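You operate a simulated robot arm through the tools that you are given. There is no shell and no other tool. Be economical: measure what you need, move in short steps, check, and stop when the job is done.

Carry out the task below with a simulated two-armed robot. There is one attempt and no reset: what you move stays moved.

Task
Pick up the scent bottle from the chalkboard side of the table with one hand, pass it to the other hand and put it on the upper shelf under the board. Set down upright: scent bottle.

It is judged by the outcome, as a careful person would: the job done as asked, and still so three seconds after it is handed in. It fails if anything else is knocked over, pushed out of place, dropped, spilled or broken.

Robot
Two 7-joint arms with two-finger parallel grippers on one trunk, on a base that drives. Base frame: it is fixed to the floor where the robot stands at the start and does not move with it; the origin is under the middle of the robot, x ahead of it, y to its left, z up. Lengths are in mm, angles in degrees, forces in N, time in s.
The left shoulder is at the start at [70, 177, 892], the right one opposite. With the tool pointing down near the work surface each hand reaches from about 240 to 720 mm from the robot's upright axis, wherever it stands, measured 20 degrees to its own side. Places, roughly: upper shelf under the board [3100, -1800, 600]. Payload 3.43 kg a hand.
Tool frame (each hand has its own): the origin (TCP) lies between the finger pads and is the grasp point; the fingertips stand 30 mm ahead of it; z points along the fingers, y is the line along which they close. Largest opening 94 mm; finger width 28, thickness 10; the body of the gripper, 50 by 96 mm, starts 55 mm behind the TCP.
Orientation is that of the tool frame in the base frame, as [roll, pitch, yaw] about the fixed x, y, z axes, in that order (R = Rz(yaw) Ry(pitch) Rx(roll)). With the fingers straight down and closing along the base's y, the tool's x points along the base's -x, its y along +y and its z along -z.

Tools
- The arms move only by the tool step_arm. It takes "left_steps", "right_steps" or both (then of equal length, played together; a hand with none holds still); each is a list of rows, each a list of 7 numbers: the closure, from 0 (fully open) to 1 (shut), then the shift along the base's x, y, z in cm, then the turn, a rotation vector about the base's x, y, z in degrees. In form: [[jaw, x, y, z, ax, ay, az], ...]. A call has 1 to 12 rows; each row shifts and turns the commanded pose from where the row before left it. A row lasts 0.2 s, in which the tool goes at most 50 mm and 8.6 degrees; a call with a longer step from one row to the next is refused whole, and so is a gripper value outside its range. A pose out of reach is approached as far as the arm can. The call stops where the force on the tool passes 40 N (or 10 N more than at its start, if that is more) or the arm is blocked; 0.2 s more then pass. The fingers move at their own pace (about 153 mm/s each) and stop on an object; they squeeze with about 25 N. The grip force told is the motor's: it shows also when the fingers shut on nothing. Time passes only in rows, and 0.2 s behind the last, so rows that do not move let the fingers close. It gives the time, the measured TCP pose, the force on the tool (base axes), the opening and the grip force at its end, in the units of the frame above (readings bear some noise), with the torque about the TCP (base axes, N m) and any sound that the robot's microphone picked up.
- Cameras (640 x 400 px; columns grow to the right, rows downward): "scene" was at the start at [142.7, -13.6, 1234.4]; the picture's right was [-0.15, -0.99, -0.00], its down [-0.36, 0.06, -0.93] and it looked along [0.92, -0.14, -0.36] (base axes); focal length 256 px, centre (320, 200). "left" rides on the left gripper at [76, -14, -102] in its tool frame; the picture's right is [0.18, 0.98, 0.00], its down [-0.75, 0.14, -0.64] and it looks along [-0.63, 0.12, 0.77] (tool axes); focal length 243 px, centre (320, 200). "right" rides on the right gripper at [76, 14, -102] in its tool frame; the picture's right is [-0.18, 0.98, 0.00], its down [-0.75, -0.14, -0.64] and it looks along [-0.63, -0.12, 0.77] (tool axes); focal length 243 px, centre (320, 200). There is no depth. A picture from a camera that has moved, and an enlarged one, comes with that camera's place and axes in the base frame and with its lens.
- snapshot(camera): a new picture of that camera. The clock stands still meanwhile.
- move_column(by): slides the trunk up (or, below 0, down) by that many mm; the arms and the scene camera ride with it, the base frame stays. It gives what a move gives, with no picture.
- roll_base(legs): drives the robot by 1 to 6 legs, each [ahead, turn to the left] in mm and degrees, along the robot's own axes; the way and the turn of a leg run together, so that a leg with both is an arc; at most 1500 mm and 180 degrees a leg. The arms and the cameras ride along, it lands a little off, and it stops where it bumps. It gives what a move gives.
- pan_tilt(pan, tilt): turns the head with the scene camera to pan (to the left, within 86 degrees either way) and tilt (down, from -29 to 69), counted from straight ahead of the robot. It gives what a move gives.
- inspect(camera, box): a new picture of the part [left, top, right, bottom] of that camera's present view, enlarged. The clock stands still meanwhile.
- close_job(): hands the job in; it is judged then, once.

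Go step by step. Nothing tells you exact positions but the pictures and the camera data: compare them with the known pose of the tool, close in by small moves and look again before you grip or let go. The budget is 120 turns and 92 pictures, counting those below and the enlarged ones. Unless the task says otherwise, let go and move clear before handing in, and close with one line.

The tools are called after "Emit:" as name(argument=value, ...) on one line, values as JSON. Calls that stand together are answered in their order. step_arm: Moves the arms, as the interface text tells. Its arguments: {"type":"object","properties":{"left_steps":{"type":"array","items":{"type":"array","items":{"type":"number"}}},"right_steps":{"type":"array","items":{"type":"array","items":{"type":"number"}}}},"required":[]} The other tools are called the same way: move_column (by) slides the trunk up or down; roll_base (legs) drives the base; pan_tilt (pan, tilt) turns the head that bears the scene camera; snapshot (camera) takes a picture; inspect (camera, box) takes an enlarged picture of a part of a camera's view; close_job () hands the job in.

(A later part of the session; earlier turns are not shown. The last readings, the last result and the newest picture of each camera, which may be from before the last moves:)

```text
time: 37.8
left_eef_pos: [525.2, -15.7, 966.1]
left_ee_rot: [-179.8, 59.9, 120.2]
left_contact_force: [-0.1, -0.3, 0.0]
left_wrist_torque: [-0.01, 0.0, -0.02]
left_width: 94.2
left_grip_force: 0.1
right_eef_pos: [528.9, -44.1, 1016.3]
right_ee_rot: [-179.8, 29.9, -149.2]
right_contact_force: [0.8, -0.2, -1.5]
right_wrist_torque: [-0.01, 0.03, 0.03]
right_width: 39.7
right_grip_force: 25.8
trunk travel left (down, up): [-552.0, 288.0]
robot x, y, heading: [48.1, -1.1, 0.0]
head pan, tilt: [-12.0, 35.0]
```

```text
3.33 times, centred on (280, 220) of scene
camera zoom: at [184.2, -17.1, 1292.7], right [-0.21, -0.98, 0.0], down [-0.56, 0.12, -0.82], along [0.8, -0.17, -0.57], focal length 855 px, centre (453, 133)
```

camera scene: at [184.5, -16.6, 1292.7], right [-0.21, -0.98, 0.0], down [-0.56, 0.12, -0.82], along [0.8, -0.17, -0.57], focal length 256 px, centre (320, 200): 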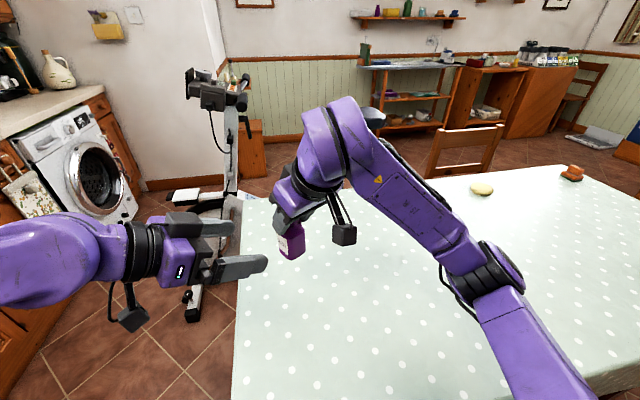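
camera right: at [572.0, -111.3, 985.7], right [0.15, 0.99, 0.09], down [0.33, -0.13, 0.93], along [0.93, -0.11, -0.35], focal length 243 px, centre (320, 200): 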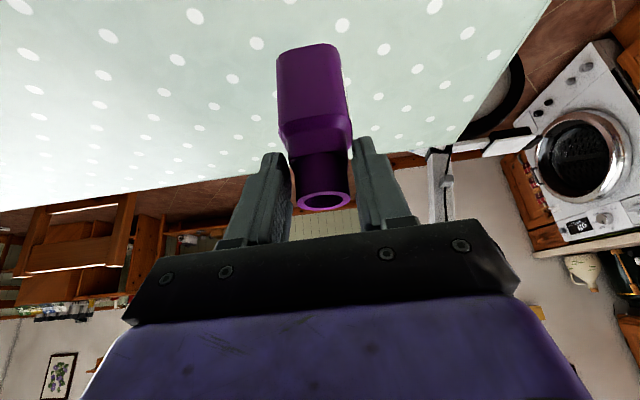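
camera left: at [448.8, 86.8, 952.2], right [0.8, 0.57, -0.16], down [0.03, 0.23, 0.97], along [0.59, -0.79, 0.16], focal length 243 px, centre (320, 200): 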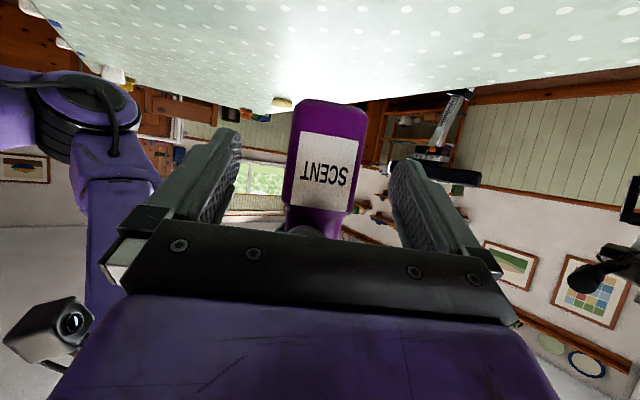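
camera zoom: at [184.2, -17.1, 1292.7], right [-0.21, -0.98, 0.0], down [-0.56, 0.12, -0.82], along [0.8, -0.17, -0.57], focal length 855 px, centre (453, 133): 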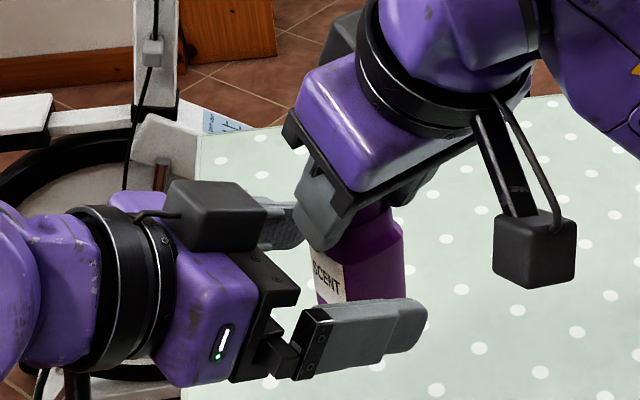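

Alignment is good. I'll make the final advance with a 3 mm lateral trim, then close the left fingers on the body.

Emit:
step_arm(left_steps=[[0, 0.55, -0.65, -0.55, 0, 0, 0], [0, 0.5, -0.6, -0.55, 0, 0, 0], [0, 0, 0, 0, 0, 0, 0]])

Emit:
snapshot(camera="left")

Emit:
snapshot(camera="right")

```text
time: 38.6
left_eef_pos: [537.1, -27.9, 954.9]
left_ee_rot: [-179.8, 60.0, 120.1]
left_contact_force: [-0.1, -0.4, 0.5]
left_wrist_torque: [0.01, 0.02, 0.01]
left_width: 93.9
left_grip_force: 0.1
right_eef_pos: [530.1, -44.0, 1016.5]
right_ee_rot: [-179.8, 30.0, -149.1]
right_contact_force: [0.0, -0.5, -0.6]
right_wrist_torque: [-0.01, 0.0, -0.01]
right_width: 39.5
right_grip_force: 25.1
trunk travel left (down, up): [-552.0, 288.0]
robot x, y, heading: [47.5, -0.1, -0.1]
head pan, tilt: [-12.0, 35.0]
```

```text
63 pictures are left
camera left: at [460.5, 74.5, 941.9], right [0.8, 0.57, -0.16], down [0.03, 0.22, 0.97], along [0.59, -0.79, 0.16], focal length 243 px, centre (320, 200)
```

left: 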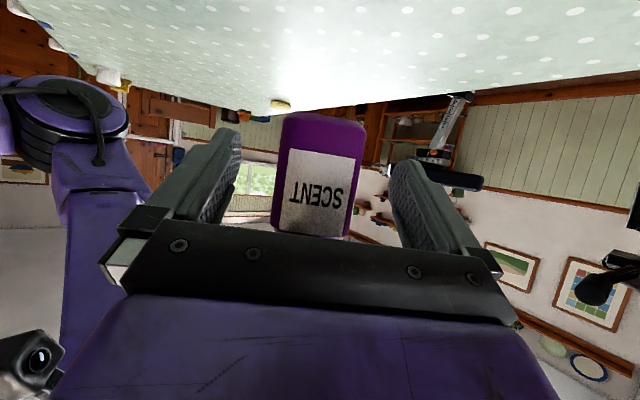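

```text
62 pictures are left
camera right: at [422.2, -93.2, 1067.4], right [-0.37, 0.93, 0.09], down [0.36, 0.05, 0.93], along [0.86, 0.37, -0.35], focal length 243 px, centre (320, 200)
```

right: 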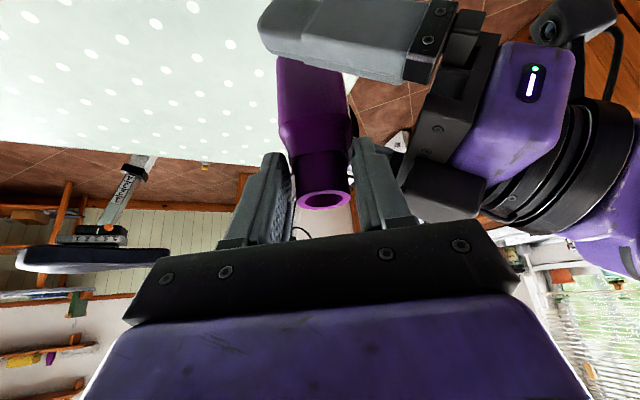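

Well placed. Closing the left fingers.

Emit:
step_arm(left_steps=[[0.3, 0, 0, 0, 0, 0, 0], [0.45, 0, 0, 0, 0, 0, 0], [0.6, 0, 0, 0, 0, 0, 0], [1, 0, 0, 0, 0, 0, 0], [1, 0, 0, 0, 0, 0, 0], [1, 0, 0, 0, 0, 0, 0]])

Emit:
snapshot(camera="left")

```text
time: 40.0
left_eef_pos: [536.9, -26.7, 953.9]
left_ee_rot: [-179.7, 59.8, 120.4]
left_contact_force: [5.6, -1.6, -12.4]
left_wrist_torque: [0.31, 0.15, 0.04]
left_width: 47.7
left_grip_force: 25.6
right_eef_pos: [529.9, -45.7, 1017.1]
right_ee_rot: [-179.9, 30.2, -149.1]
right_contact_force: [-6.2, 0.9, 13.5]
right_wrist_torque: [0.05, 0.13, 0.09]
right_width: 36.2
right_grip_force: 24.9
trunk travel left (down, up): [-552.0, 288.0]
robot x, y, heading: [45.4, 3.4, 0.0]
head pan, tilt: [-12.0, 35.0]
```

```text
61 pictures are left
camera left: at [460.8, 75.3, 940.8], right [0.8, 0.57, -0.16], down [0.04, 0.22, 0.97], along [0.59, -0.79, 0.16], focal length 243 px, centre (320, 200)
```

left: 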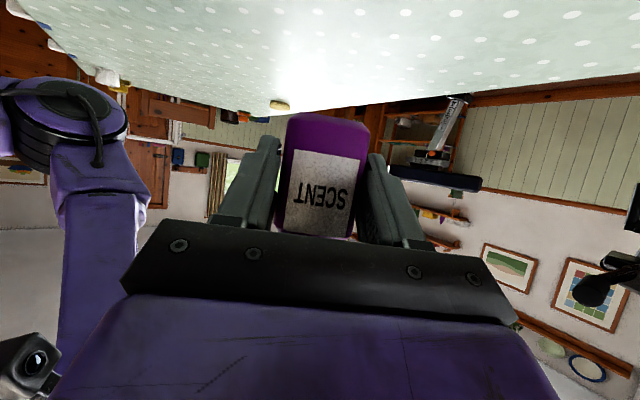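

The left hand holds the body at 47.7 mm. I'll open the right hand partway and lift it away.

Emit:
step_arm(right_steps=[[0.5, 0, 0, 0, 0, 0, 0], [0.42, 0, 0, 0, 0, 0, 0], [0.42, 0, 0, 0, 0, 0, 0]], left_steps=[[1, 0, 0, 0, 0, 0, 0], [1, 0, 0, 0, 0, 0, 0], [1, 0, 0, 0, 0, 0, 0]])

Emit:
snapshot(camera="right")

```text
time: 40.8
left_eef_pos: [537.7, -28.9, 955.4]
left_ee_rot: [-179.7, 59.9, 120.2]
left_contact_force: [-2.9, 6.5, 1.9]
left_wrist_torque: [-0.29, -0.1, -0.05]
left_width: 47.7
left_grip_force: 25.4
right_eef_pos: [530.1, -45.0, 1014.2]
right_ee_rot: [-179.8, 29.9, -149.2]
right_contact_force: [3.2, -5.1, -3.7]
right_wrist_torque: [-0.13, -0.02, 0.0]
right_width: 51.0
right_grip_force: 0.1
trunk travel left (down, up): [-552.0, 288.0]
robot x, y, heading: [46.6, 1.0, 0.1]
head pan, tilt: [-12.0, 35.0]
```

```text
60 pictures are left
camera right: at [422.5, -93.4, 1067.2], right [-0.36, 0.93, 0.09], down [0.36, 0.05, 0.93], along [0.86, 0.37, -0.35], focal length 243 px, centre (320, 200)
```

right: 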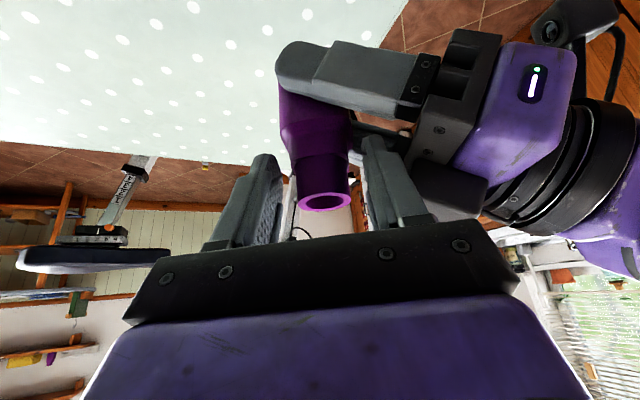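

Now retreating the right hand along its own axis.

Emit:
step_arm(right_steps=[[0.42, -0.43, -0.25, 0.87, 0, 0, 0], [0.42, -0.87, -0.5, 1.73, 0, 0, 0], [0.42, -1.3, -0.75, 2.6, 0, 0, 0], [0.42, -1.3, -0.75, 2.6, 0, 0, 0], [0.42, 0, -3, 2, 0, 0, 0], [0.42, 0, -4, 2, 0, 0, 0]])

Emit:
snapshot(camera="scene")

Emit:
snapshot(camera="left")

```text
time: 42.2
left_eef_pos: [536.4, -30.2, 955.4]
left_ee_rot: [-180.0, 59.9, 119.9]
left_contact_force: [-0.3, -1.0, 0.6]
left_wrist_torque: [-0.01, 0.03, 0.03]
left_width: 47.6
left_grip_force: 24.9
right_eef_pos: [488.6, -139.7, 1135.2]
right_ee_rot: [-179.8, 30.0, -149.2]
right_contact_force: [-0.4, -0.8, -0.2]
right_wrist_torque: [0.01, -0.03, 0.0]
right_width: 54.5
right_grip_force: 0.0
trunk travel left (down, up): [-552.0, 288.0]
robot x, y, heading: [48.5, -2.8, -0.1]
head pan, tilt: [-12.0, 35.0]
```

```text
59 pictures are left
camera scene: at [183.8, -19.2, 1292.7], right [-0.21, -0.98, 0.0], down [-0.56, 0.12, -0.82], along [0.8, -0.17, -0.57], focal length 256 px, centre (320, 200)
```

scene: 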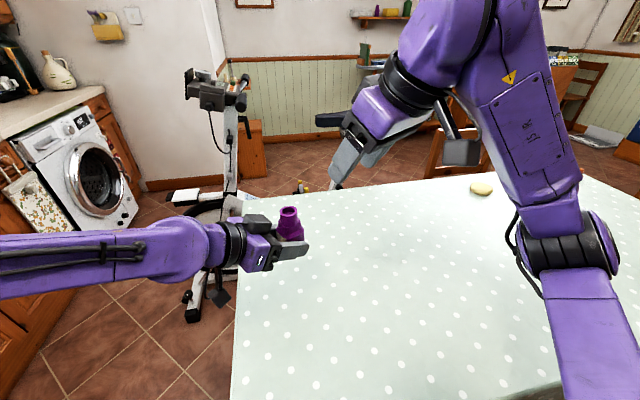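

```text
58 pictures are left
camera left: at [460.0, 73.4, 942.2], right [0.8, 0.57, -0.16], down [0.03, 0.22, 0.97], along [0.59, -0.79, 0.16], focal length 243 px, centre (320, 200)
```

left: 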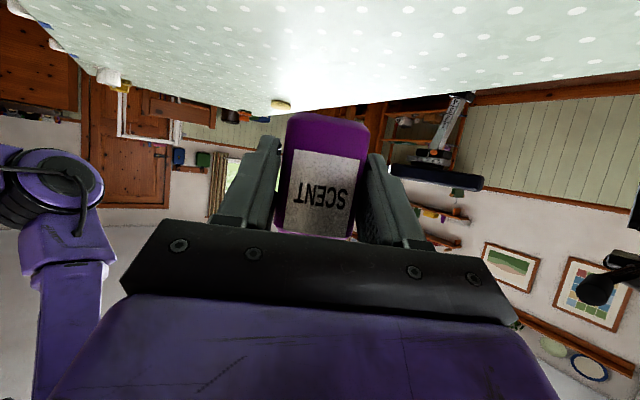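

The handover succeeded. I'll check how upright the bottle is in the scene view.

Emit:
inspect(camera="scene", box=[240, 190, 340, 280])

```text
4.44 times, centred on (290, 235) of scene
camera zoom: at [183.8, -19.2, 1292.7], right [-0.21, -0.98, 0.0], down [-0.56, 0.12, -0.82], along [0.8, -0.17, -0.57], focal length 1140 px, centre (453, 44)
```

zoom: 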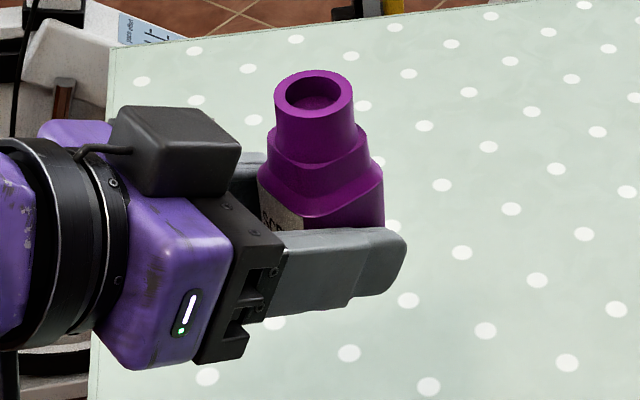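

The bottle is upright in the left hand. Before driving I'll survey the path on the right side.

Emit:
pan_tilt(pan=-86, tilt=30)

Emit:
snapshot(camera="scene")

Emit:
pan_tilt(pan=86, tilt=30)

Emit:
snapshot(camera="scene")

```text
time: 43.7
left_eef_pos: [536.7, -28.3, 954.3]
left_ee_rot: [-180.0, 59.9, 120.2]
left_contact_force: [0.0, 0.2, -0.1]
left_wrist_torque: [0.02, -0.02, -0.04]
left_width: 47.9
left_grip_force: 25.4
right_eef_pos: [489.8, -138.0, 1134.8]
right_ee_rot: [-179.8, 30.0, -149.1]
right_contact_force: [-0.3, 0.1, -0.3]
right_wrist_torque: [0.03, -0.03, -0.01]
right_width: 54.4
right_grip_force: 0.0
trunk travel left (down, up): [-552.0, 288.0]
robot x, y, heading: [47.4, -1.7, -0.1]
head pan, tilt: [-85.9, 30.0]
```

```text
56 pictures are left
camera scene: at [105.0, -89.7, 1300.4], right [-1.0, -0.07, 0.0], down [-0.04, 0.5, -0.87], along [0.06, -0.86, -0.5], focal length 256 px, centre (320, 200)
```

scene: 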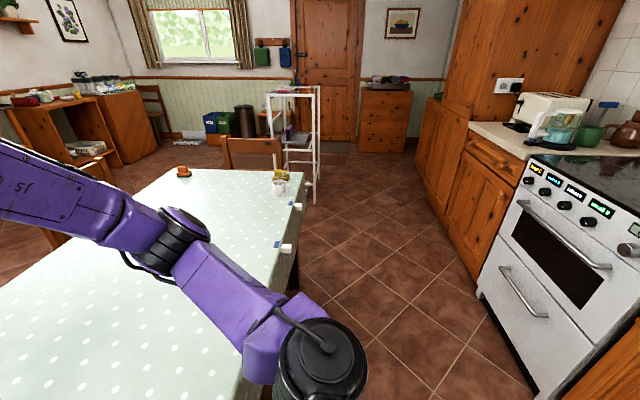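

```text
time: 46.3
left_eef_pos: [537.9, -28.1, 954.2]
left_ee_rot: [-179.8, 59.9, 120.2]
left_contact_force: [0.0, 0.3, 0.1]
left_wrist_torque: [0.03, 0.02, 0.02]
left_width: 47.7
left_grip_force: 24.7
right_eef_pos: [490.2, -137.0, 1134.8]
right_ee_rot: [-179.8, 30.1, -149.1]
right_contact_force: [0.5, 0.5, 0.9]
right_wrist_torque: [0.02, -0.03, 0.0]
right_width: 54.9
right_grip_force: 0.1
trunk travel left (down, up): [-552.0, 288.0]
robot x, y, heading: [48.1, 2.7, -0.0]
head pan, tilt: [85.9, 30.0]
```

```text
55 pictures are left
camera scene: at [104.9, 90.8, 1300.5], right [1.0, -0.07, 0.0], down [-0.04, -0.5, -0.87], along [0.06, 0.86, -0.5], focal length 256 px, centre (320, 200)
```

scene: 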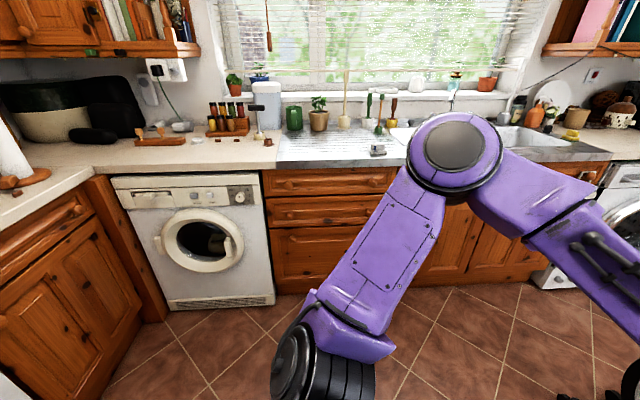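

The aisle behind the table runs between x≈300 and x≈-750. The way around on the bike side is blocked. So I'll back up, turn right and drive down the aisle toward -y, then look again near the white rack.

Emit:
roll_base(legs=[[-270, 0], [0, -90], [900, 0]])

Emit:
pan_tilt(pan=15, tilt=25)

Emit:
snapshot(camera="scene")

```text
time: 56.4
left_eef_pos: [-253.6, -1398.8, 954.3]
left_ee_rot: [-179.8, 59.9, 30.5]
left_contact_force: [0.8, -0.7, -0.1]
left_wrist_torque: [0.01, -0.01, -0.03]
left_width: 47.7
left_grip_force: 25.3
right_eef_pos: [-363.6, -1353.3, 1134.6]
right_ee_rot: [-179.8, 30.0, 121.1]
right_contact_force: [0.2, 0.9, 0.1]
right_wrist_torque: [0.02, 0.0, 0.05]
right_width: 54.6
right_grip_force: 0.1
trunk travel left (down, up): [-552.0, 288.0]
robot x, y, heading: [-227.9, -909.0, -89.4]
head pan, tilt: [85.9, 30.0]
```

```text
time: 57.9
left_eef_pos: [-253.4, -1398.9, 955.4]
left_ee_rot: [-179.8, 59.9, 30.5]
left_contact_force: [-0.3, -0.4, 0.2]
left_wrist_torque: [0.03, -0.01, -0.02]
left_width: 47.5
left_grip_force: 25.2
right_eef_pos: [-362.0, -1351.5, 1136.2]
right_ee_rot: [-179.8, 30.0, 121.2]
right_contact_force: [-0.8, -0.1, -0.2]
right_wrist_torque: [-0.02, 0.0, 0.05]
right_width: 54.6
right_grip_force: 0.0
trunk travel left (down, up): [-552.0, 288.0]
robot x, y, heading: [-226.2, -906.7, -89.6]
head pan, tilt: [15.0, 25.0]
```

```text
54 pictures are left
camera scene: at [-202.5, -1048.6, 1308.4], right [-0.96, -0.27, 0.0], down [-0.11, 0.41, -0.91], along [0.24, -0.87, -0.42], focal length 256 px, centre (320, 200)
```

scene: 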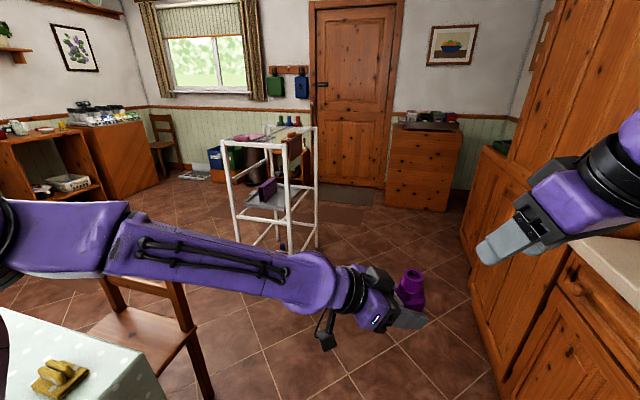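

The trolley rack stands ahead-left and a chair is at the table's end. I'll move on a bit and look at the gap between them.

Emit:
roll_base(legs=[[700, 0]])

Emit:
pan_tilt(pan=50, tilt=40)

Emit:
snapshot(camera="scene")

Emit:
pan_tilt(pan=80, tilt=25)

Emit:
snapshot(camera="scene")

```text
time: 61.7
left_eef_pos: [-253.3, -2103.3, 955.3]
left_ee_rot: [-179.8, 59.9, 30.3]
left_contact_force: [-0.6, -0.7, 0.5]
left_wrist_torque: [-0.03, -0.04, -0.02]
left_width: 47.7
left_grip_force: 25.3
right_eef_pos: [-361.1, -2055.4, 1136.0]
right_ee_rot: [-179.8, 30.0, 120.9]
right_contact_force: [0.0, -0.1, 0.6]
right_wrist_torque: [0.01, 0.02, -0.01]
right_width: 54.5
right_grip_force: 0.2
trunk travel left (down, up): [-552.0, 288.0]
robot x, y, heading: [-229.8, -1616.2, -89.9]
head pan, tilt: [15.0, 25.0]
```

```text
time: 62.7
left_eef_pos: [-253.1, -2103.4, 954.3]
left_ee_rot: [-179.8, 59.8, 30.3]
left_contact_force: [0.7, 0.3, 0.2]
left_wrist_torque: [0.02, -0.02, -0.02]
left_width: 47.7
left_grip_force: 24.6
right_eef_pos: [-361.7, -2056.0, 1134.2]
right_ee_rot: [-179.8, 30.0, 121.0]
right_contact_force: [-0.1, 0.7, 1.0]
right_wrist_torque: [-0.01, -0.07, 0.0]
right_width: 54.5
right_grip_force: 0.0
trunk travel left (down, up): [-552.0, 288.0]
robot x, y, heading: [-226.2, -1615.7, -90.0]
head pan, tilt: [50.0, 40.0]
```

```text
53 pictures are left
camera scene: at [-159.0, -1718.5, 1285.1], right [-0.64, -0.77, 0.0], down [-0.49, 0.41, -0.77], along [0.59, -0.49, -0.64], focal length 256 px, centre (320, 200)
```

scene: 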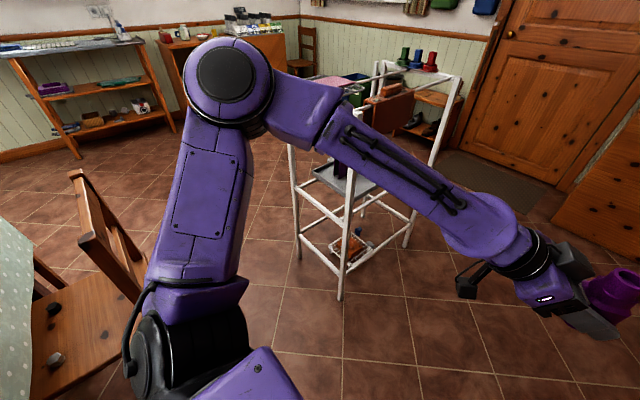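

```text
time: 63.7
left_eef_pos: [-251.8, -2104.0, 954.6]
left_ee_rot: [-179.8, 59.8, 30.3]
left_contact_force: [0.2, -0.1, -0.1]
left_wrist_torque: [0.01, -0.03, -0.02]
left_width: 47.9
left_grip_force: 25.6
right_eef_pos: [-362.4, -2056.8, 1134.9]
right_ee_rot: [-179.8, 30.0, 121.0]
right_contact_force: [-0.2, 0.6, -0.3]
right_wrist_torque: [-0.01, 0.01, 0.03]
right_width: 54.5
right_grip_force: 0.1
trunk travel left (down, up): [-552.0, 288.0]
robot x, y, heading: [-221.6, -1614.2, -90.0]
head pan, tilt: [80.0, 25.0]
```

```text
52 pictures are left
camera scene: at [-133.5, -1679.7, 1308.4], right [-0.17, -0.99, 0.0], down [-0.42, 0.07, -0.91], along [0.89, -0.16, -0.42], focal length 256 px, centre (320, 200)
```

scene: 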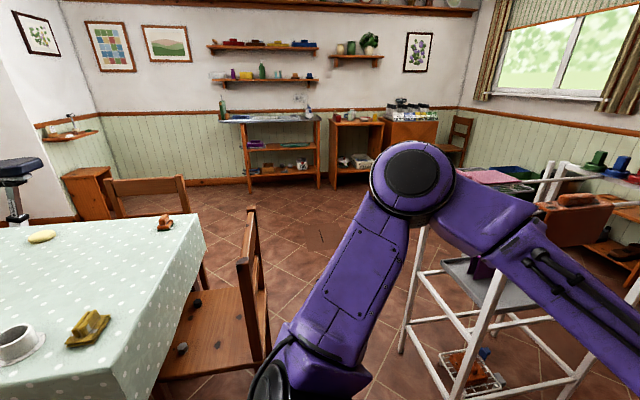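

The chair-to-trolley gap is only about 660 mm, so going around the trolley is safer, with about 1 m free beyond it. I'll raise the trunk so the arms clear everything, then drive around.

Emit:
move_column(by=250)

Emit:
roll_base(legs=[[1334, 0], [0, 45]])

Emit:
pan_tilt(pan=10, tilt=40)

Emit:
snapshot(camera="scene")

```text
time: 66.2
left_eef_pos: [-252.9, -2103.2, 1205.0]
left_ee_rot: [-179.7, 59.9, 30.3]
left_contact_force: [0.1, 0.5, -2.0]
left_wrist_torque: [0.03, -0.03, -0.01]
left_width: 47.9
left_grip_force: 24.9
right_eef_pos: [-362.4, -2056.4, 1385.2]
right_ee_rot: [-179.8, 30.0, 121.0]
right_contact_force: [0.1, -0.4, 0.5]
right_wrist_torque: [0.04, -0.01, -0.02]
right_width: 54.6
right_grip_force: 0.0
trunk travel left (down, up): [-802.0, 38.0]
robot x, y, heading: [-225.2, -1614.6, -89.7]
head pan, tilt: [80.0, 25.0]
```

```text
time: 74.9
left_eef_pos: [88.9, -3292.2, 1205.2]
left_ee_rot: [-179.9, 60.0, 74.1]
left_contact_force: [0.2, 0.2, -2.0]
left_wrist_torque: [0.02, -0.01, -0.01]
left_width: 47.9
left_grip_force: 24.6
right_eef_pos: [-22.6, -3335.7, 1385.4]
right_ee_rot: [-179.8, 29.9, 164.8]
right_contact_force: [0.0, 0.0, 0.1]
right_wrist_torque: [0.03, 0.01, -0.01]
right_width: 54.6
right_grip_force: 0.1
trunk travel left (down, up): [-802.0, 38.0]
robot x, y, heading: [-228.7, -2920.9, -46.0]
head pan, tilt: [80.0, 25.0]
```

```text
time: 76.3
left_eef_pos: [89.3, -3292.1, 1205.2]
left_ee_rot: [-179.8, 59.8, 74.1]
left_contact_force: [0.4, 0.0, -1.1]
left_wrist_torque: [0.01, -0.01, 0.02]
left_width: 47.8
left_grip_force: 25.3
right_eef_pos: [-22.3, -3335.4, 1385.2]
right_ee_rot: [-179.8, 30.0, 164.7]
right_contact_force: [-0.4, 0.2, 0.0]
right_wrist_torque: [0.01, 0.03, -0.01]
right_width: 54.5
right_grip_force: 0.1
trunk travel left (down, up): [-802.0, 38.0]
robot x, y, heading: [-229.4, -2920.7, -45.9]
head pan, tilt: [10.0, 40.0]
```

```text
51 pictures are left
camera scene: at [-125.6, -3006.1, 1535.1], right [-0.59, -0.81, 0.0], down [-0.52, 0.38, -0.77], along [0.62, -0.45, -0.64], focal length 256 px, centre (320, 200)
```

scene: 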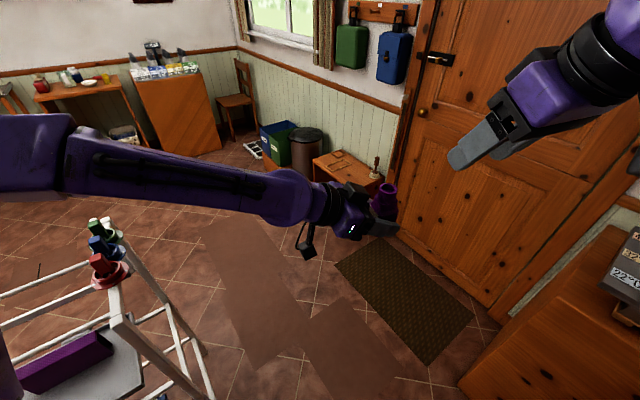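

The way around the trolley is clear. I'll swing a little wide and then head along +x behind it.

Emit:
roll_base(legs=[[0, -15], [550, 0], [0, 61]])

Emit:
pan_tilt(pan=15, tilt=35)

Emit:
snapshot(camera="scene")

```text
time: 83.0
left_eef_pos: [520.3, -3445.7, 1206.0]
left_ee_rot: [180.0, 59.9, 119.2]
left_contact_force: [0.2, 0.4, -1.6]
left_wrist_torque: [0.02, 0.02, 0.0]
left_width: 47.7
left_grip_force: 25.6
right_eef_pos: [471.0, -3555.2, 1386.3]
right_ee_rot: [-179.7, 30.2, -150.0]
right_contact_force: [0.0, -0.6, -0.1]
right_wrist_torque: [0.0, 0.03, -0.02]
right_width: 54.3
right_grip_force: 0.1
trunk travel left (down, up): [-802.0, 38.0]
robot x, y, heading: [38.5, -3409.4, -1.0]
head pan, tilt: [10.0, 40.0]
```

```text
time: 83.7
left_eef_pos: [524.3, -3446.9, 1203.7]
left_ee_rot: [-179.6, 59.9, 119.5]
left_contact_force: [0.2, 0.1, -1.5]
left_wrist_torque: [0.02, 0.02, -0.01]
left_width: 47.9
left_grip_force: 24.9
right_eef_pos: [477.0, -3553.9, 1383.9]
right_ee_rot: [-179.8, 29.9, -150.0]
right_contact_force: [0.0, -0.3, -0.9]
right_wrist_torque: [0.0, -0.01, -0.01]
right_width: 54.5
right_grip_force: 0.1
trunk travel left (down, up): [-802.0, 38.0]
robot x, y, heading: [37.4, -3409.3, -0.8]
head pan, tilt: [15.0, 35.0]
```

```text
50 pictures are left
camera scene: at [161.5, -3388.3, 1544.3], right [0.24, -0.97, 0.0], down [-0.55, -0.14, -0.82], along [0.8, 0.2, -0.57], focal length 256 px, centre (320, 200)
```

scene: 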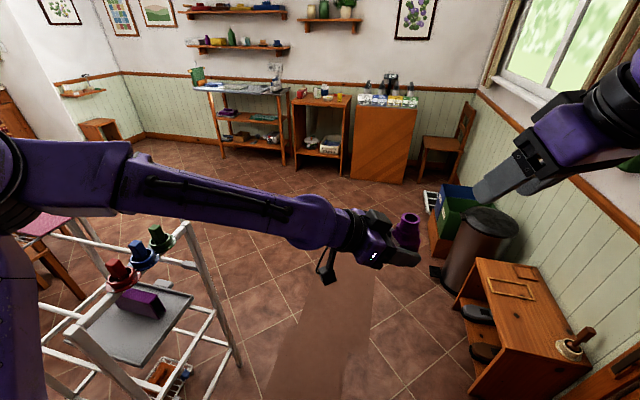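

The route is clear. I'll drive along +x, then diagonally to stand in front of the ironing board shelves.

Emit:
roll_base(legs=[[1000, 0], [0, 52], [1000, 0]])

Emit:
pan_tilt(pan=-20, tilt=35)

Emit:
snapshot(camera="scene")

```text
time: 96.0
left_eef_pos: [1999.5, -2285.4, 1203.3]
left_ee_rot: [-179.5, 59.9, 171.2]
left_contact_force: [-0.2, -0.8, -1.8]
left_wrist_torque: [0.0, 0.01, -0.03]
left_width: 48.1
left_grip_force: 24.6
right_eef_pos: [2055.3, -2390.2, 1383.8]
right_ee_rot: [-179.8, 29.9, -98.3]
right_contact_force: [0.3, -1.0, 0.9]
right_wrist_torque: [0.04, -0.03, 0.02]
right_width: 54.7
right_grip_force: 0.0
trunk travel left (down, up): [-802.0, 38.0]
robot x, y, heading: [1666.9, -2651.3, 50.9]
head pan, tilt: [15.0, 35.0]
```

```text
time: 97.0
left_eef_pos: [1999.0, -2285.0, 1202.6]
left_ee_rot: [-179.5, 59.8, 171.2]
left_contact_force: [-0.5, -0.4, -1.2]
left_wrist_torque: [-0.02, 0.0, 0.01]
left_width: 48.0
left_grip_force: 25.0
right_eef_pos: [2056.0, -2389.5, 1383.0]
right_ee_rot: [-179.9, 29.8, -98.4]
right_contact_force: [0.9, 0.3, -0.5]
right_wrist_torque: [0.01, -0.01, 0.0]
right_width: 54.5
right_grip_force: 0.1
trunk travel left (down, up): [-802.0, 38.0]
robot x, y, heading: [1666.4, -2651.3, 50.5]
head pan, tilt: [-20.0, 35.0]
```

```text
49 pictures are left
camera scene: at [1774.1, -2564.8, 1542.7], right [0.51, -0.86, 0.0], down [-0.49, -0.29, -0.82], along [0.7, 0.42, -0.57], focal length 256 px, centre (320, 200)
```

scene: 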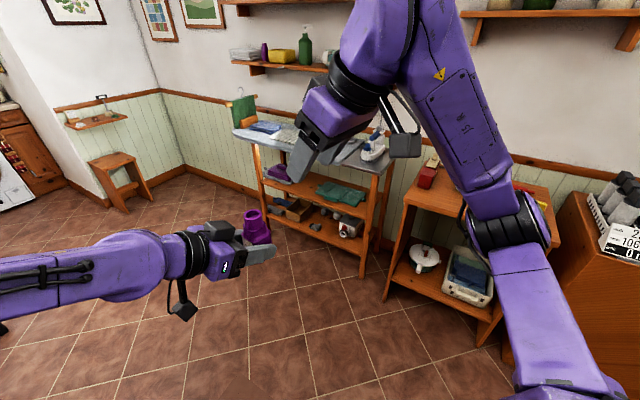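

I'm getting close. I'll drive 900 mm farther and then turn to face the shelves.

Emit:
roll_base(legs=[[0, 2], [900, 0], [0, -52.5]])

Emit:
pan_tilt(pan=0, tilt=40)

Emit:
snapshot(camera="scene")

```text
time: 104.5
left_eef_pos: [2705.3, -1955.3, 1204.1]
left_ee_rot: [-179.3, 59.8, 121.1]
left_contact_force: [-0.3, 0.1, -1.8]
left_wrist_torque: [0.05, -0.02, -0.01]
left_width: 47.8
left_grip_force: 25.3
right_eef_pos: [2660.9, -2064.7, 1383.0]
right_ee_rot: [-179.9, 29.8, -148.6]
right_contact_force: [-0.1, -0.1, 0.7]
right_wrist_torque: [0.0, -0.01, 0.0]
right_width: 54.3
right_grip_force: 0.2
trunk travel left (down, up): [-802.0, 38.0]
robot x, y, heading: [2213.2, -1933.7, 0.9]
head pan, tilt: [-20.0, 35.0]
```

```text
time: 105.3
left_eef_pos: [2702.1, -1954.4, 1204.8]
left_ee_rot: [-179.6, 59.8, 120.8]
left_contact_force: [-1.4, 0.0, -2.2]
left_wrist_torque: [0.03, 0.03, -0.03]
left_width: 47.8
left_grip_force: 25.7
right_eef_pos: [2657.1, -2065.4, 1384.0]
right_ee_rot: [-179.8, 29.9, -148.6]
right_contact_force: [1.0, 0.1, -0.6]
right_wrist_torque: [-0.01, 0.0, 0.02]
right_width: 54.5
right_grip_force: 0.1
trunk travel left (down, up): [-802.0, 38.0]
robot x, y, heading: [2206.1, -1931.4, 0.6]
head pan, tilt: [0.0, 40.0]
```

```text
48 pictures are left
camera scene: at [2352.2, -1929.3, 1535.3], right [0.01, -1.0, 0.0], down [-0.65, -0.01, -0.76], along [0.76, 0.01, -0.65], focal length 256 px, centre (320, 200)
```

scene: 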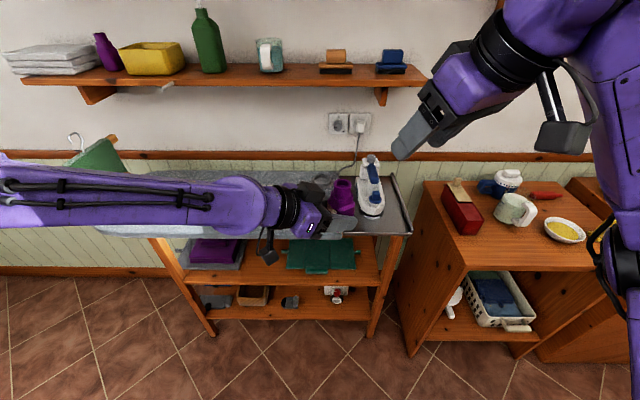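

I'm facing the shelves. The front edge of the upper shelf is near x≈2915 and the board above it is at z≈900. I'll turn the left hand to point forward and move the right hand aside, then lower the trunk to look in.

Emit:
step_arm(left_steps=[[1, 0.8, 1.1, 0, 0, 0, 7.5], [1, 0.8, 1.1, 0, 0, 0, 7.5], [1, 0.8, 1.1, 0, 0, 0, 7.5], [1, 0.8, 1.1, 0, 0, 0, 7.5], [1, 0.8, 1.1, 0, 0, 0, 7.5], [1, 0.8, 1.1, 0, 0, 0, 7.5], [1, 0.8, 1.1, 0, 0, 0, 7.5], [1, 0.8, 1.1, 0, 0, 0, 6.5]], right_steps=[[0.42, -1.2, -2, 0, 0, 0, 0], [0.42, -1.2, -2, 0, 0, 0, 0], [0.42, -1.2, -2, 0, 0, 0, 0], [0.42, -1.2, -2, 0, 0, 0, 0], [0.42, -1.2, -2, 0, 0, 0, 0], [0.42, -1.2, -2, 0, 0, 0, 0], [0.42, -1.2, -2, 0, 0, 0, 0], [0.42, -1.2, -2, 0, 0, 0, 0]])

Emit:
move_column(by=-450)

Emit:
pan_tilt(pan=0, tilt=30)

Emit:
snapshot(camera="scene")

Emit:
snapshot(camera="left")

```text
time: 107.1
left_eef_pos: [2765.5, -1867.9, 1204.6]
left_ee_rot: [180.0, 59.8, 179.6]
left_contact_force: [-0.5, -0.6, -2.0]
left_wrist_torque: [0.02, 0.02, 0.02]
left_width: 47.6
left_grip_force: 24.7
right_eef_pos: [2561.4, -2227.7, 1383.2]
right_ee_rot: [-180.0, 30.0, -148.7]
right_contact_force: [-0.2, -0.6, 0.4]
right_wrist_torque: [0.02, 0.02, -0.01]
right_width: 54.6
right_grip_force: 0.2
trunk travel left (down, up): [-802.0, 38.0]
robot x, y, heading: [2206.5, -1931.1, 0.6]
head pan, tilt: [0.0, 40.0]
```

```text
refused: -450 is not a number from -400 to 400
```

```text
time: 107.9
left_eef_pos: [2766.2, -1868.5, 1203.4]
left_ee_rot: [-179.9, 59.7, 179.7]
left_contact_force: [0.1, -0.3, -2.0]
left_wrist_torque: [0.02, 0.02, -0.03]
left_width: 48.0
left_grip_force: 24.9
right_eef_pos: [2563.4, -2225.0, 1383.9]
right_ee_rot: [-179.8, 29.9, -148.7]
right_contact_force: [-0.5, -1.5, 0.3]
right_wrist_torque: [0.03, -0.02, 0.01]
right_width: 54.5
right_grip_force: 0.0
trunk travel left (down, up): [-802.0, 38.0]
robot x, y, heading: [2210.2, -1926.3, 0.5]
head pan, tilt: [0.0, 30.0]
```

```text
47 pictures are left
camera scene: at [2358.2, -1929.4, 1550.5], right [0.01, -1.0, 0.0], down [-0.5, 0.0, -0.86], along [0.86, 0.01, -0.5], focal length 256 px, centre (320, 200)
```

scene: 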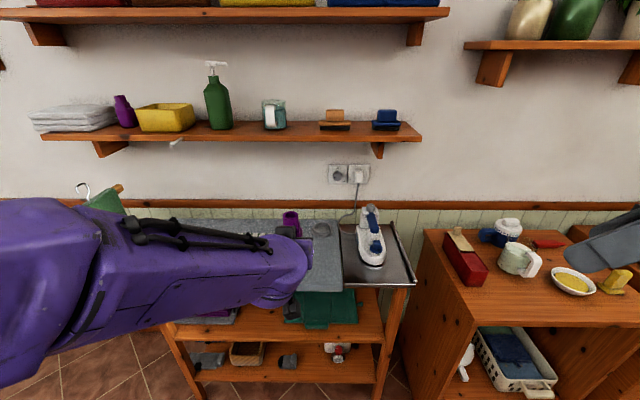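

```text
46 pictures are left
camera left: at [2639.2, -1880.5, 1190.4], right [-0.08, 0.98, -0.16], down [-0.17, 0.14, 0.97], along [0.98, 0.11, 0.16], focal length 243 px, centre (320, 200)
```

left: 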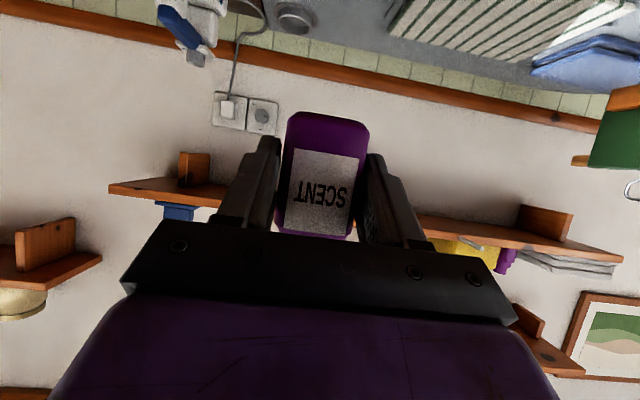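

Lowering the trunk in front of the unit and looking underneath the board.

Emit:
move_column(by=-400)

Emit:
move_column(by=-100)

Emit:
pan_tilt(pan=0, tilt=30)

Emit:
snapshot(camera="scene")

Emit:
snapshot(camera="left")

Emit:
snapshot(camera="right")

```text
time: 111.7
left_eef_pos: [2765.1, -1867.6, 802.1]
left_ee_rot: [-179.7, 59.8, 179.8]
left_contact_force: [0.1, -0.2, -0.5]
left_wrist_torque: [0.01, 0.01, 0.0]
left_width: 47.9
left_grip_force: 25.0
right_eef_pos: [2562.7, -2225.4, 984.6]
right_ee_rot: [-179.8, 29.9, -148.6]
right_contact_force: [-0.6, 0.1, -0.6]
right_wrist_torque: [-0.02, 0.01, -0.03]
right_width: 54.7
right_grip_force: 0.1
trunk travel left (down, up): [-402.0, 438.0]
robot x, y, heading: [2212.6, -1932.0, 0.7]
head pan, tilt: [0.0, 30.0]
```

```text
time: 113.0
left_eef_pos: [2766.2, -1867.2, 704.4]
left_ee_rot: [-179.7, 59.9, 179.8]
left_contact_force: [0.3, 0.2, -1.6]
left_wrist_torque: [0.02, 0.04, -0.02]
left_width: 47.9
left_grip_force: 25.2
right_eef_pos: [2562.0, -2225.4, 882.9]
right_ee_rot: [-179.9, 29.8, -148.6]
right_contact_force: [-0.7, 0.1, 0.9]
right_wrist_torque: [-0.02, 0.0, 0.02]
right_width: 54.4
right_grip_force: 0.1
trunk travel left (down, up): [-302.0, 538.0]
robot x, y, heading: [2211.3, -1933.5, 0.4]
head pan, tilt: [0.0, 30.0]
```

```text
time: 113.6
left_eef_pos: [2765.4, -1866.6, 703.8]
left_ee_rot: [-179.7, 59.8, 179.8]
left_contact_force: [-0.1, 1.2, -2.0]
left_wrist_torque: [0.02, -0.01, 0.01]
left_width: 47.9
left_grip_force: 25.0
right_eef_pos: [2561.5, -2225.0, 883.5]
right_ee_rot: [-179.8, 30.0, -148.7]
right_contact_force: [0.2, -0.2, 0.6]
right_wrist_torque: [0.03, 0.01, 0.01]
right_width: 54.3
right_grip_force: 0.1
trunk travel left (down, up): [-302.0, 538.0]
robot x, y, heading: [2212.0, -1931.4, 0.4]
head pan, tilt: [0.0, 30.0]
```

```text
45 pictures are left
camera scene: at [2356.1, -1929.3, 1050.6], right [0.01, -1.0, 0.0], down [-0.5, -0.01, -0.86], along [0.86, 0.01, -0.5], focal length 256 px, centre (320, 200)
```

scene: 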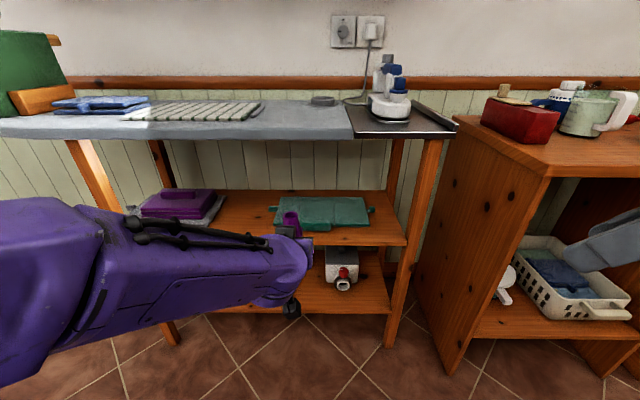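

```text
44 pictures are left
camera left: at [2638.4, -1880.4, 690.5], right [-0.08, 0.98, -0.16], down [-0.17, 0.14, 0.97], along [0.98, 0.11, 0.16], focal length 243 px, centre (320, 200)
```

left: 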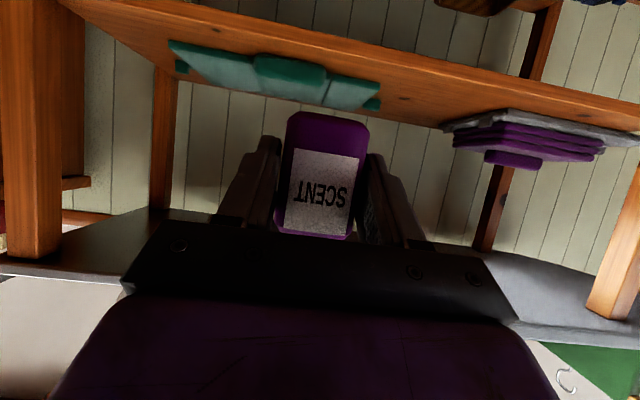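

```text
43 pictures are left
camera right: at [2454.5, -2274.2, 935.0], right [-0.37, 0.92, 0.09], down [0.36, 0.05, 0.93], along [0.86, 0.38, -0.35], focal length 243 px, centre (320, 200)
```

right: 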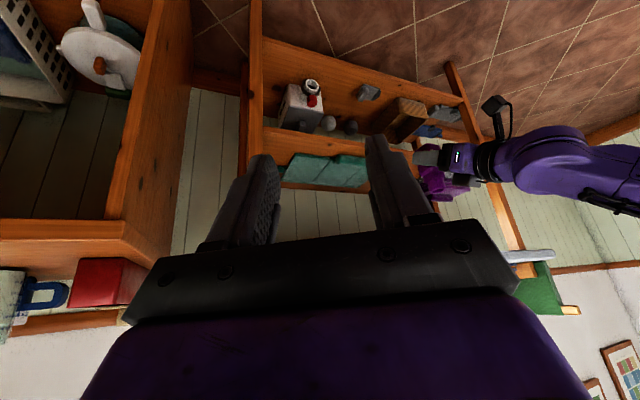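

I can see the free wood between the purple stack and the green cloth. I'll zoom in to measure the shelf edge and free spot.

Emit:
inspect(camera="left", box=[120, 0, 520, 180])

Emit:
inspect(camera="scene", box=[120, 160, 440, 320])

```text
1.60 times, centred on (320, 90) of left
camera zoom: at [2638.4, -1880.4, 690.5], right [-0.08, 0.98, -0.16], down [-0.17, 0.14, 0.97], along [0.98, 0.11, 0.16], focal length 388 px, centre (320, 376)
```

zoom: 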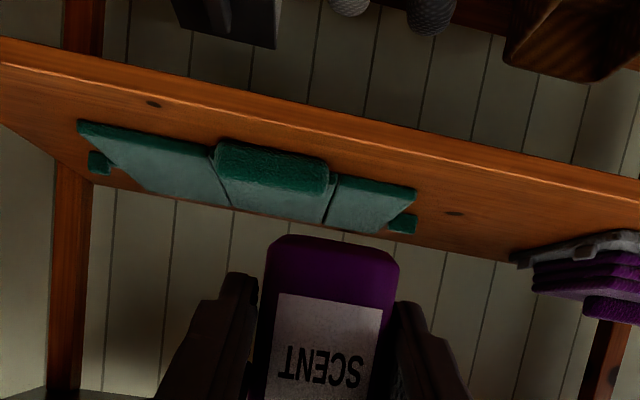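

```text
2.00 times, centred on (280, 240) of scene
camera zoom: at [2356.1, -1929.3, 1050.6], right [0.01, -1.0, 0.0], down [-0.5, -0.01, -0.86], along [0.86, 0.01, -0.5], focal length 513 px, centre (400, 120)
```

zoom: 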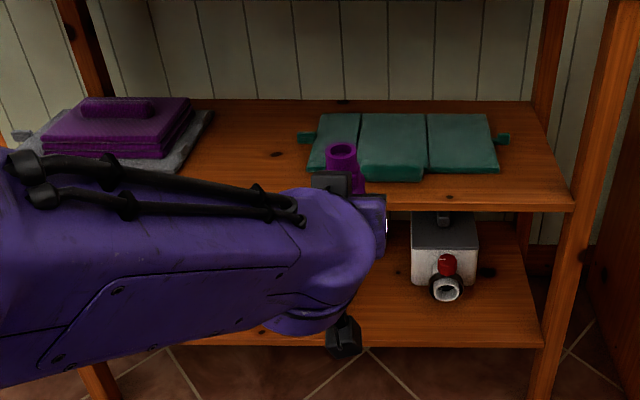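

The shelf top is at z≈560 and spans x≈2950–3280. The free wood lies between y≈-1560 and -1735, so I'll aim for the bottle axis at (3015, -1655). First I'll shift the base 140 mm left while staying clear of the unit.

Emit:
roll_base(legs=[[0, 90], [140, 0], [0, -90]])

Emit:
snapshot(camera="scene")

```text
time: 122.6
left_eef_pos: [2763.9, -1724.2, 702.8]
left_ee_rot: [-179.7, 59.8, 179.9]
left_contact_force: [-0.7, 0.1, -1.5]
left_wrist_torque: [-0.02, 0.01, 0.02]
left_width: 47.8
left_grip_force: 25.4
right_eef_pos: [2560.9, -2083.8, 883.7]
right_ee_rot: [-179.8, 29.8, -148.5]
right_contact_force: [0.7, -0.4, 0.5]
right_wrist_torque: [0.02, 0.01, -0.01]
right_width: 54.4
right_grip_force: 0.0
trunk travel left (down, up): [-302.0, 538.0]
robot x, y, heading: [2210.2, -1792.0, 0.9]
head pan, tilt: [0.0, 30.0]
```

```text
40 pictures are left
camera scene: at [2353.4, -1788.8, 1050.5], right [0.01, -1.0, 0.0], down [-0.5, -0.01, -0.86], along [0.86, 0.01, -0.5], focal length 256 px, centre (320, 200)
```

scene: 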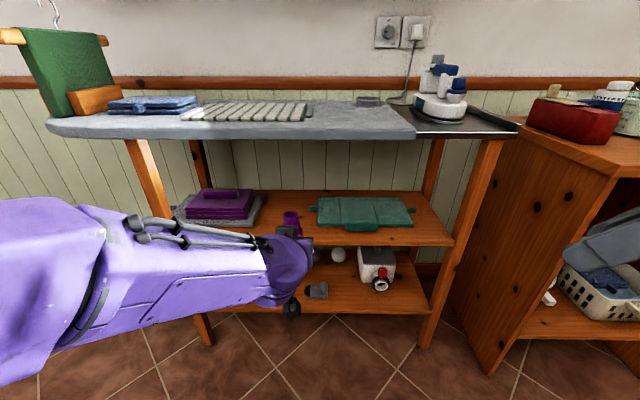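

Now I'll shift the left hand 69 mm left and drive 190 mm forward so the bottle enters under the board.

Emit:
step_arm(left_steps=[[1, 0, 2.3, 0, 0, 0, 0], [1, 0, 2.3, 0, 0, 0, 0], [1, 0, 2.3, 0, 0, 0, 0], [1, 0, 0, 0, 0, 0, 0]])

Emit:
roll_base(legs=[[190, 0]])

Emit:
snapshot(camera="scene")

Emit:
snapshot(camera="left")

```text
time: 123.6
left_eef_pos: [2763.0, -1658.2, 704.1]
left_ee_rot: [-179.8, 59.8, 179.8]
left_contact_force: [-0.2, -0.7, -2.1]
left_wrist_torque: [0.01, 0.03, 0.0]
left_width: 47.9
left_grip_force: 24.4
right_eef_pos: [2560.0, -2083.6, 883.3]
right_ee_rot: [-179.8, 30.0, -148.5]
right_contact_force: [-0.3, 0.3, -0.1]
right_wrist_torque: [-0.02, -0.03, 0.01]
right_width: 54.2
right_grip_force: 0.0
trunk travel left (down, up): [-302.0, 538.0]
robot x, y, heading: [2209.2, -1787.5, 0.7]
head pan, tilt: [0.0, 30.0]
```

```text
time: 125.1
left_eef_pos: [2954.0, -1653.5, 703.6]
left_ee_rot: [-179.8, 59.9, 180.0]
left_contact_force: [0.1, -0.7, -1.6]
left_wrist_torque: [0.03, -0.02, 0.03]
left_width: 48.0
left_grip_force: 25.0
right_eef_pos: [2752.1, -2080.2, 884.5]
right_ee_rot: [-179.8, 30.0, -148.3]
right_contact_force: [0.3, 0.0, 0.2]
right_wrist_torque: [0.04, 0.0, 0.03]
right_width: 54.4
right_grip_force: 0.1
trunk travel left (down, up): [-302.0, 538.0]
robot x, y, heading: [2404.5, -1787.1, 0.8]
head pan, tilt: [0.0, 30.0]
```

```text
39 pictures are left
camera scene: at [2543.9, -1785.9, 1050.3], right [0.02, -1.0, 0.0], down [-0.5, -0.01, -0.87], along [0.87, 0.01, -0.5], focal length 256 px, centre (320, 200)
```

scene: 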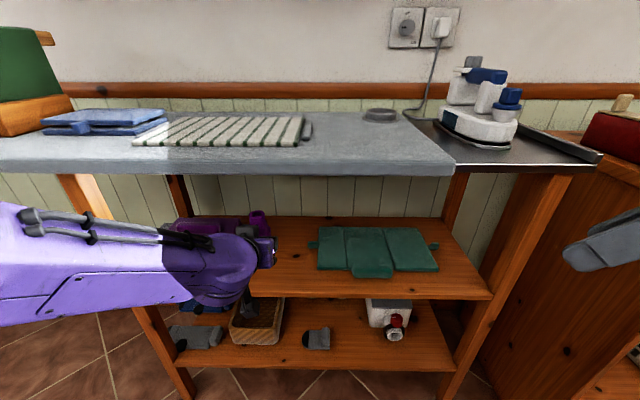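

```text
38 pictures are left
camera left: at [2827.8, -1667.5, 690.8], right [-0.09, 0.98, -0.16], down [-0.18, 0.14, 0.97], along [0.98, 0.12, 0.16], focal length 243 px, centre (320, 200)
```

left: 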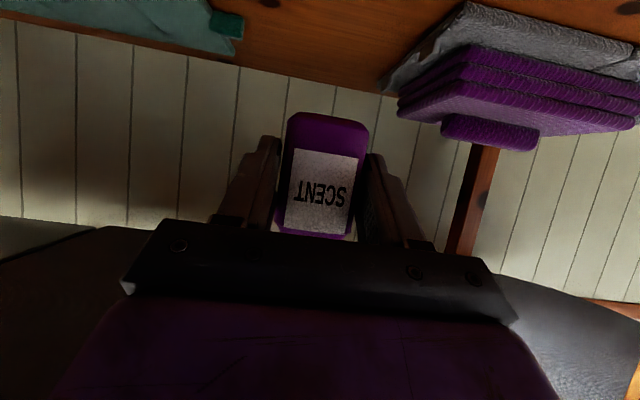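

Clearances are good. I'll advance the arm to x≈3010 and descend to just above the shelf.

Emit:
step_arm(left_steps=[[1, 1.9, 0, 0, 0, 0, 0], [1, 1.9, 0, 0, 0, 0, 0], [1, 1.8, 0, 0, 0, 0, 0], [1, 0, 0, -2.5, 0, 0, 0], [1, 0, 0, -2.5, 0, 0, 0], [1, 0, 0, -2.2, 0, 0, 0], [1, 0, 0, -1.0, 0, 0, 0], [1, 0, 0, 0, 0, 0, 0]])

Emit:
snapshot(camera="left")

Emit:
inspect(camera="scene", box=[160, 180, 360, 320])

Emit:
snapshot(camera="right")

```text
time: 126.9
left_eef_pos: [3009.5, -1653.2, 621.3]
left_ee_rot: [-179.7, 60.0, -179.8]
left_contact_force: [0.0, -0.4, -2.5]
left_wrist_torque: [0.01, -0.01, -0.01]
left_width: 47.6
left_grip_force: 24.9
right_eef_pos: [2751.5, -2079.6, 883.5]
right_ee_rot: [-179.7, 30.0, -148.2]
right_contact_force: [-0.9, -0.5, 0.1]
right_wrist_torque: [-0.02, 0.05, 0.0]
right_width: 54.3
right_grip_force: 0.1
trunk travel left (down, up): [-302.0, 538.0]
robot x, y, heading: [2398.7, -1784.0, 1.0]
head pan, tilt: [0.0, 30.0]
```

```text
37 pictures are left
camera left: at [2882.0, -1667.6, 608.9], right [-0.09, 0.98, -0.16], down [-0.18, 0.14, 0.97], along [0.98, 0.12, 0.16], focal length 243 px, centre (320, 200)
```

left: 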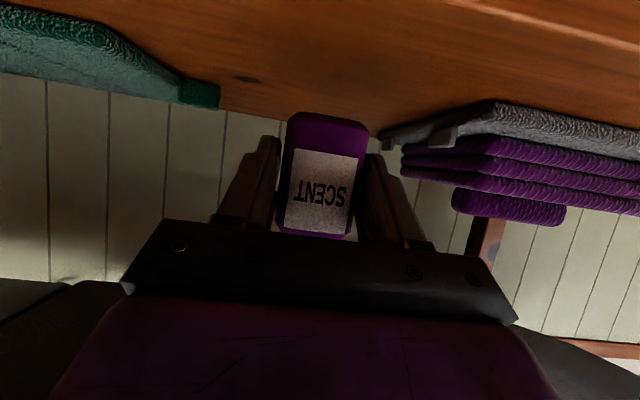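

```text
2.86 times, centred on (260, 250) of scene
camera zoom: at [2543.2, -1785.9, 1050.4], right [0.02, -1.0, 0.0], down [-0.5, -0.01, -0.87], along [0.87, 0.01, -0.5], focal length 733 px, centre (491, 57)
```

zoom: 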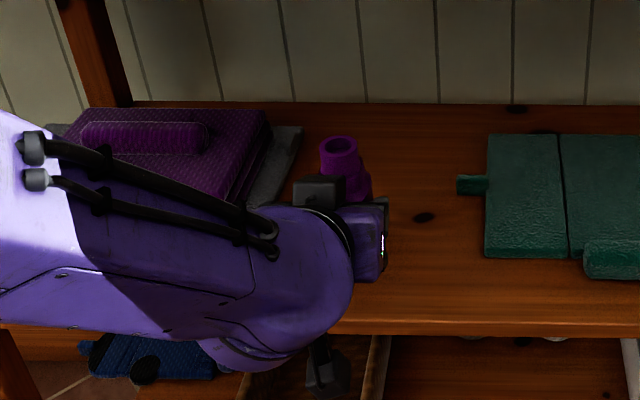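

```text
35 pictures are left
camera right: at [2645.0, -2130.2, 934.9], right [-0.38, 0.92, 0.09], down [0.35, 0.06, 0.93], along [0.85, 0.39, -0.35], focal length 243 px, centre (320, 200)
```

right: 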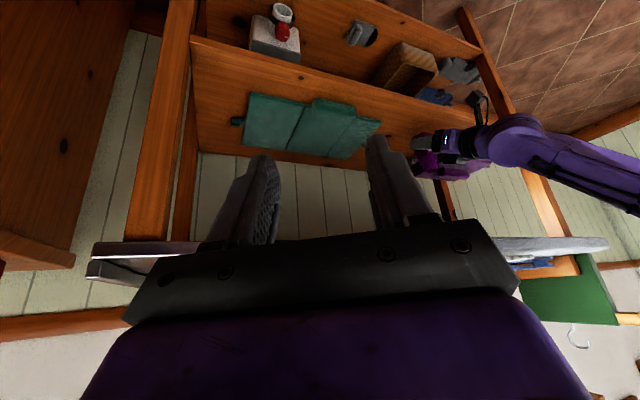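

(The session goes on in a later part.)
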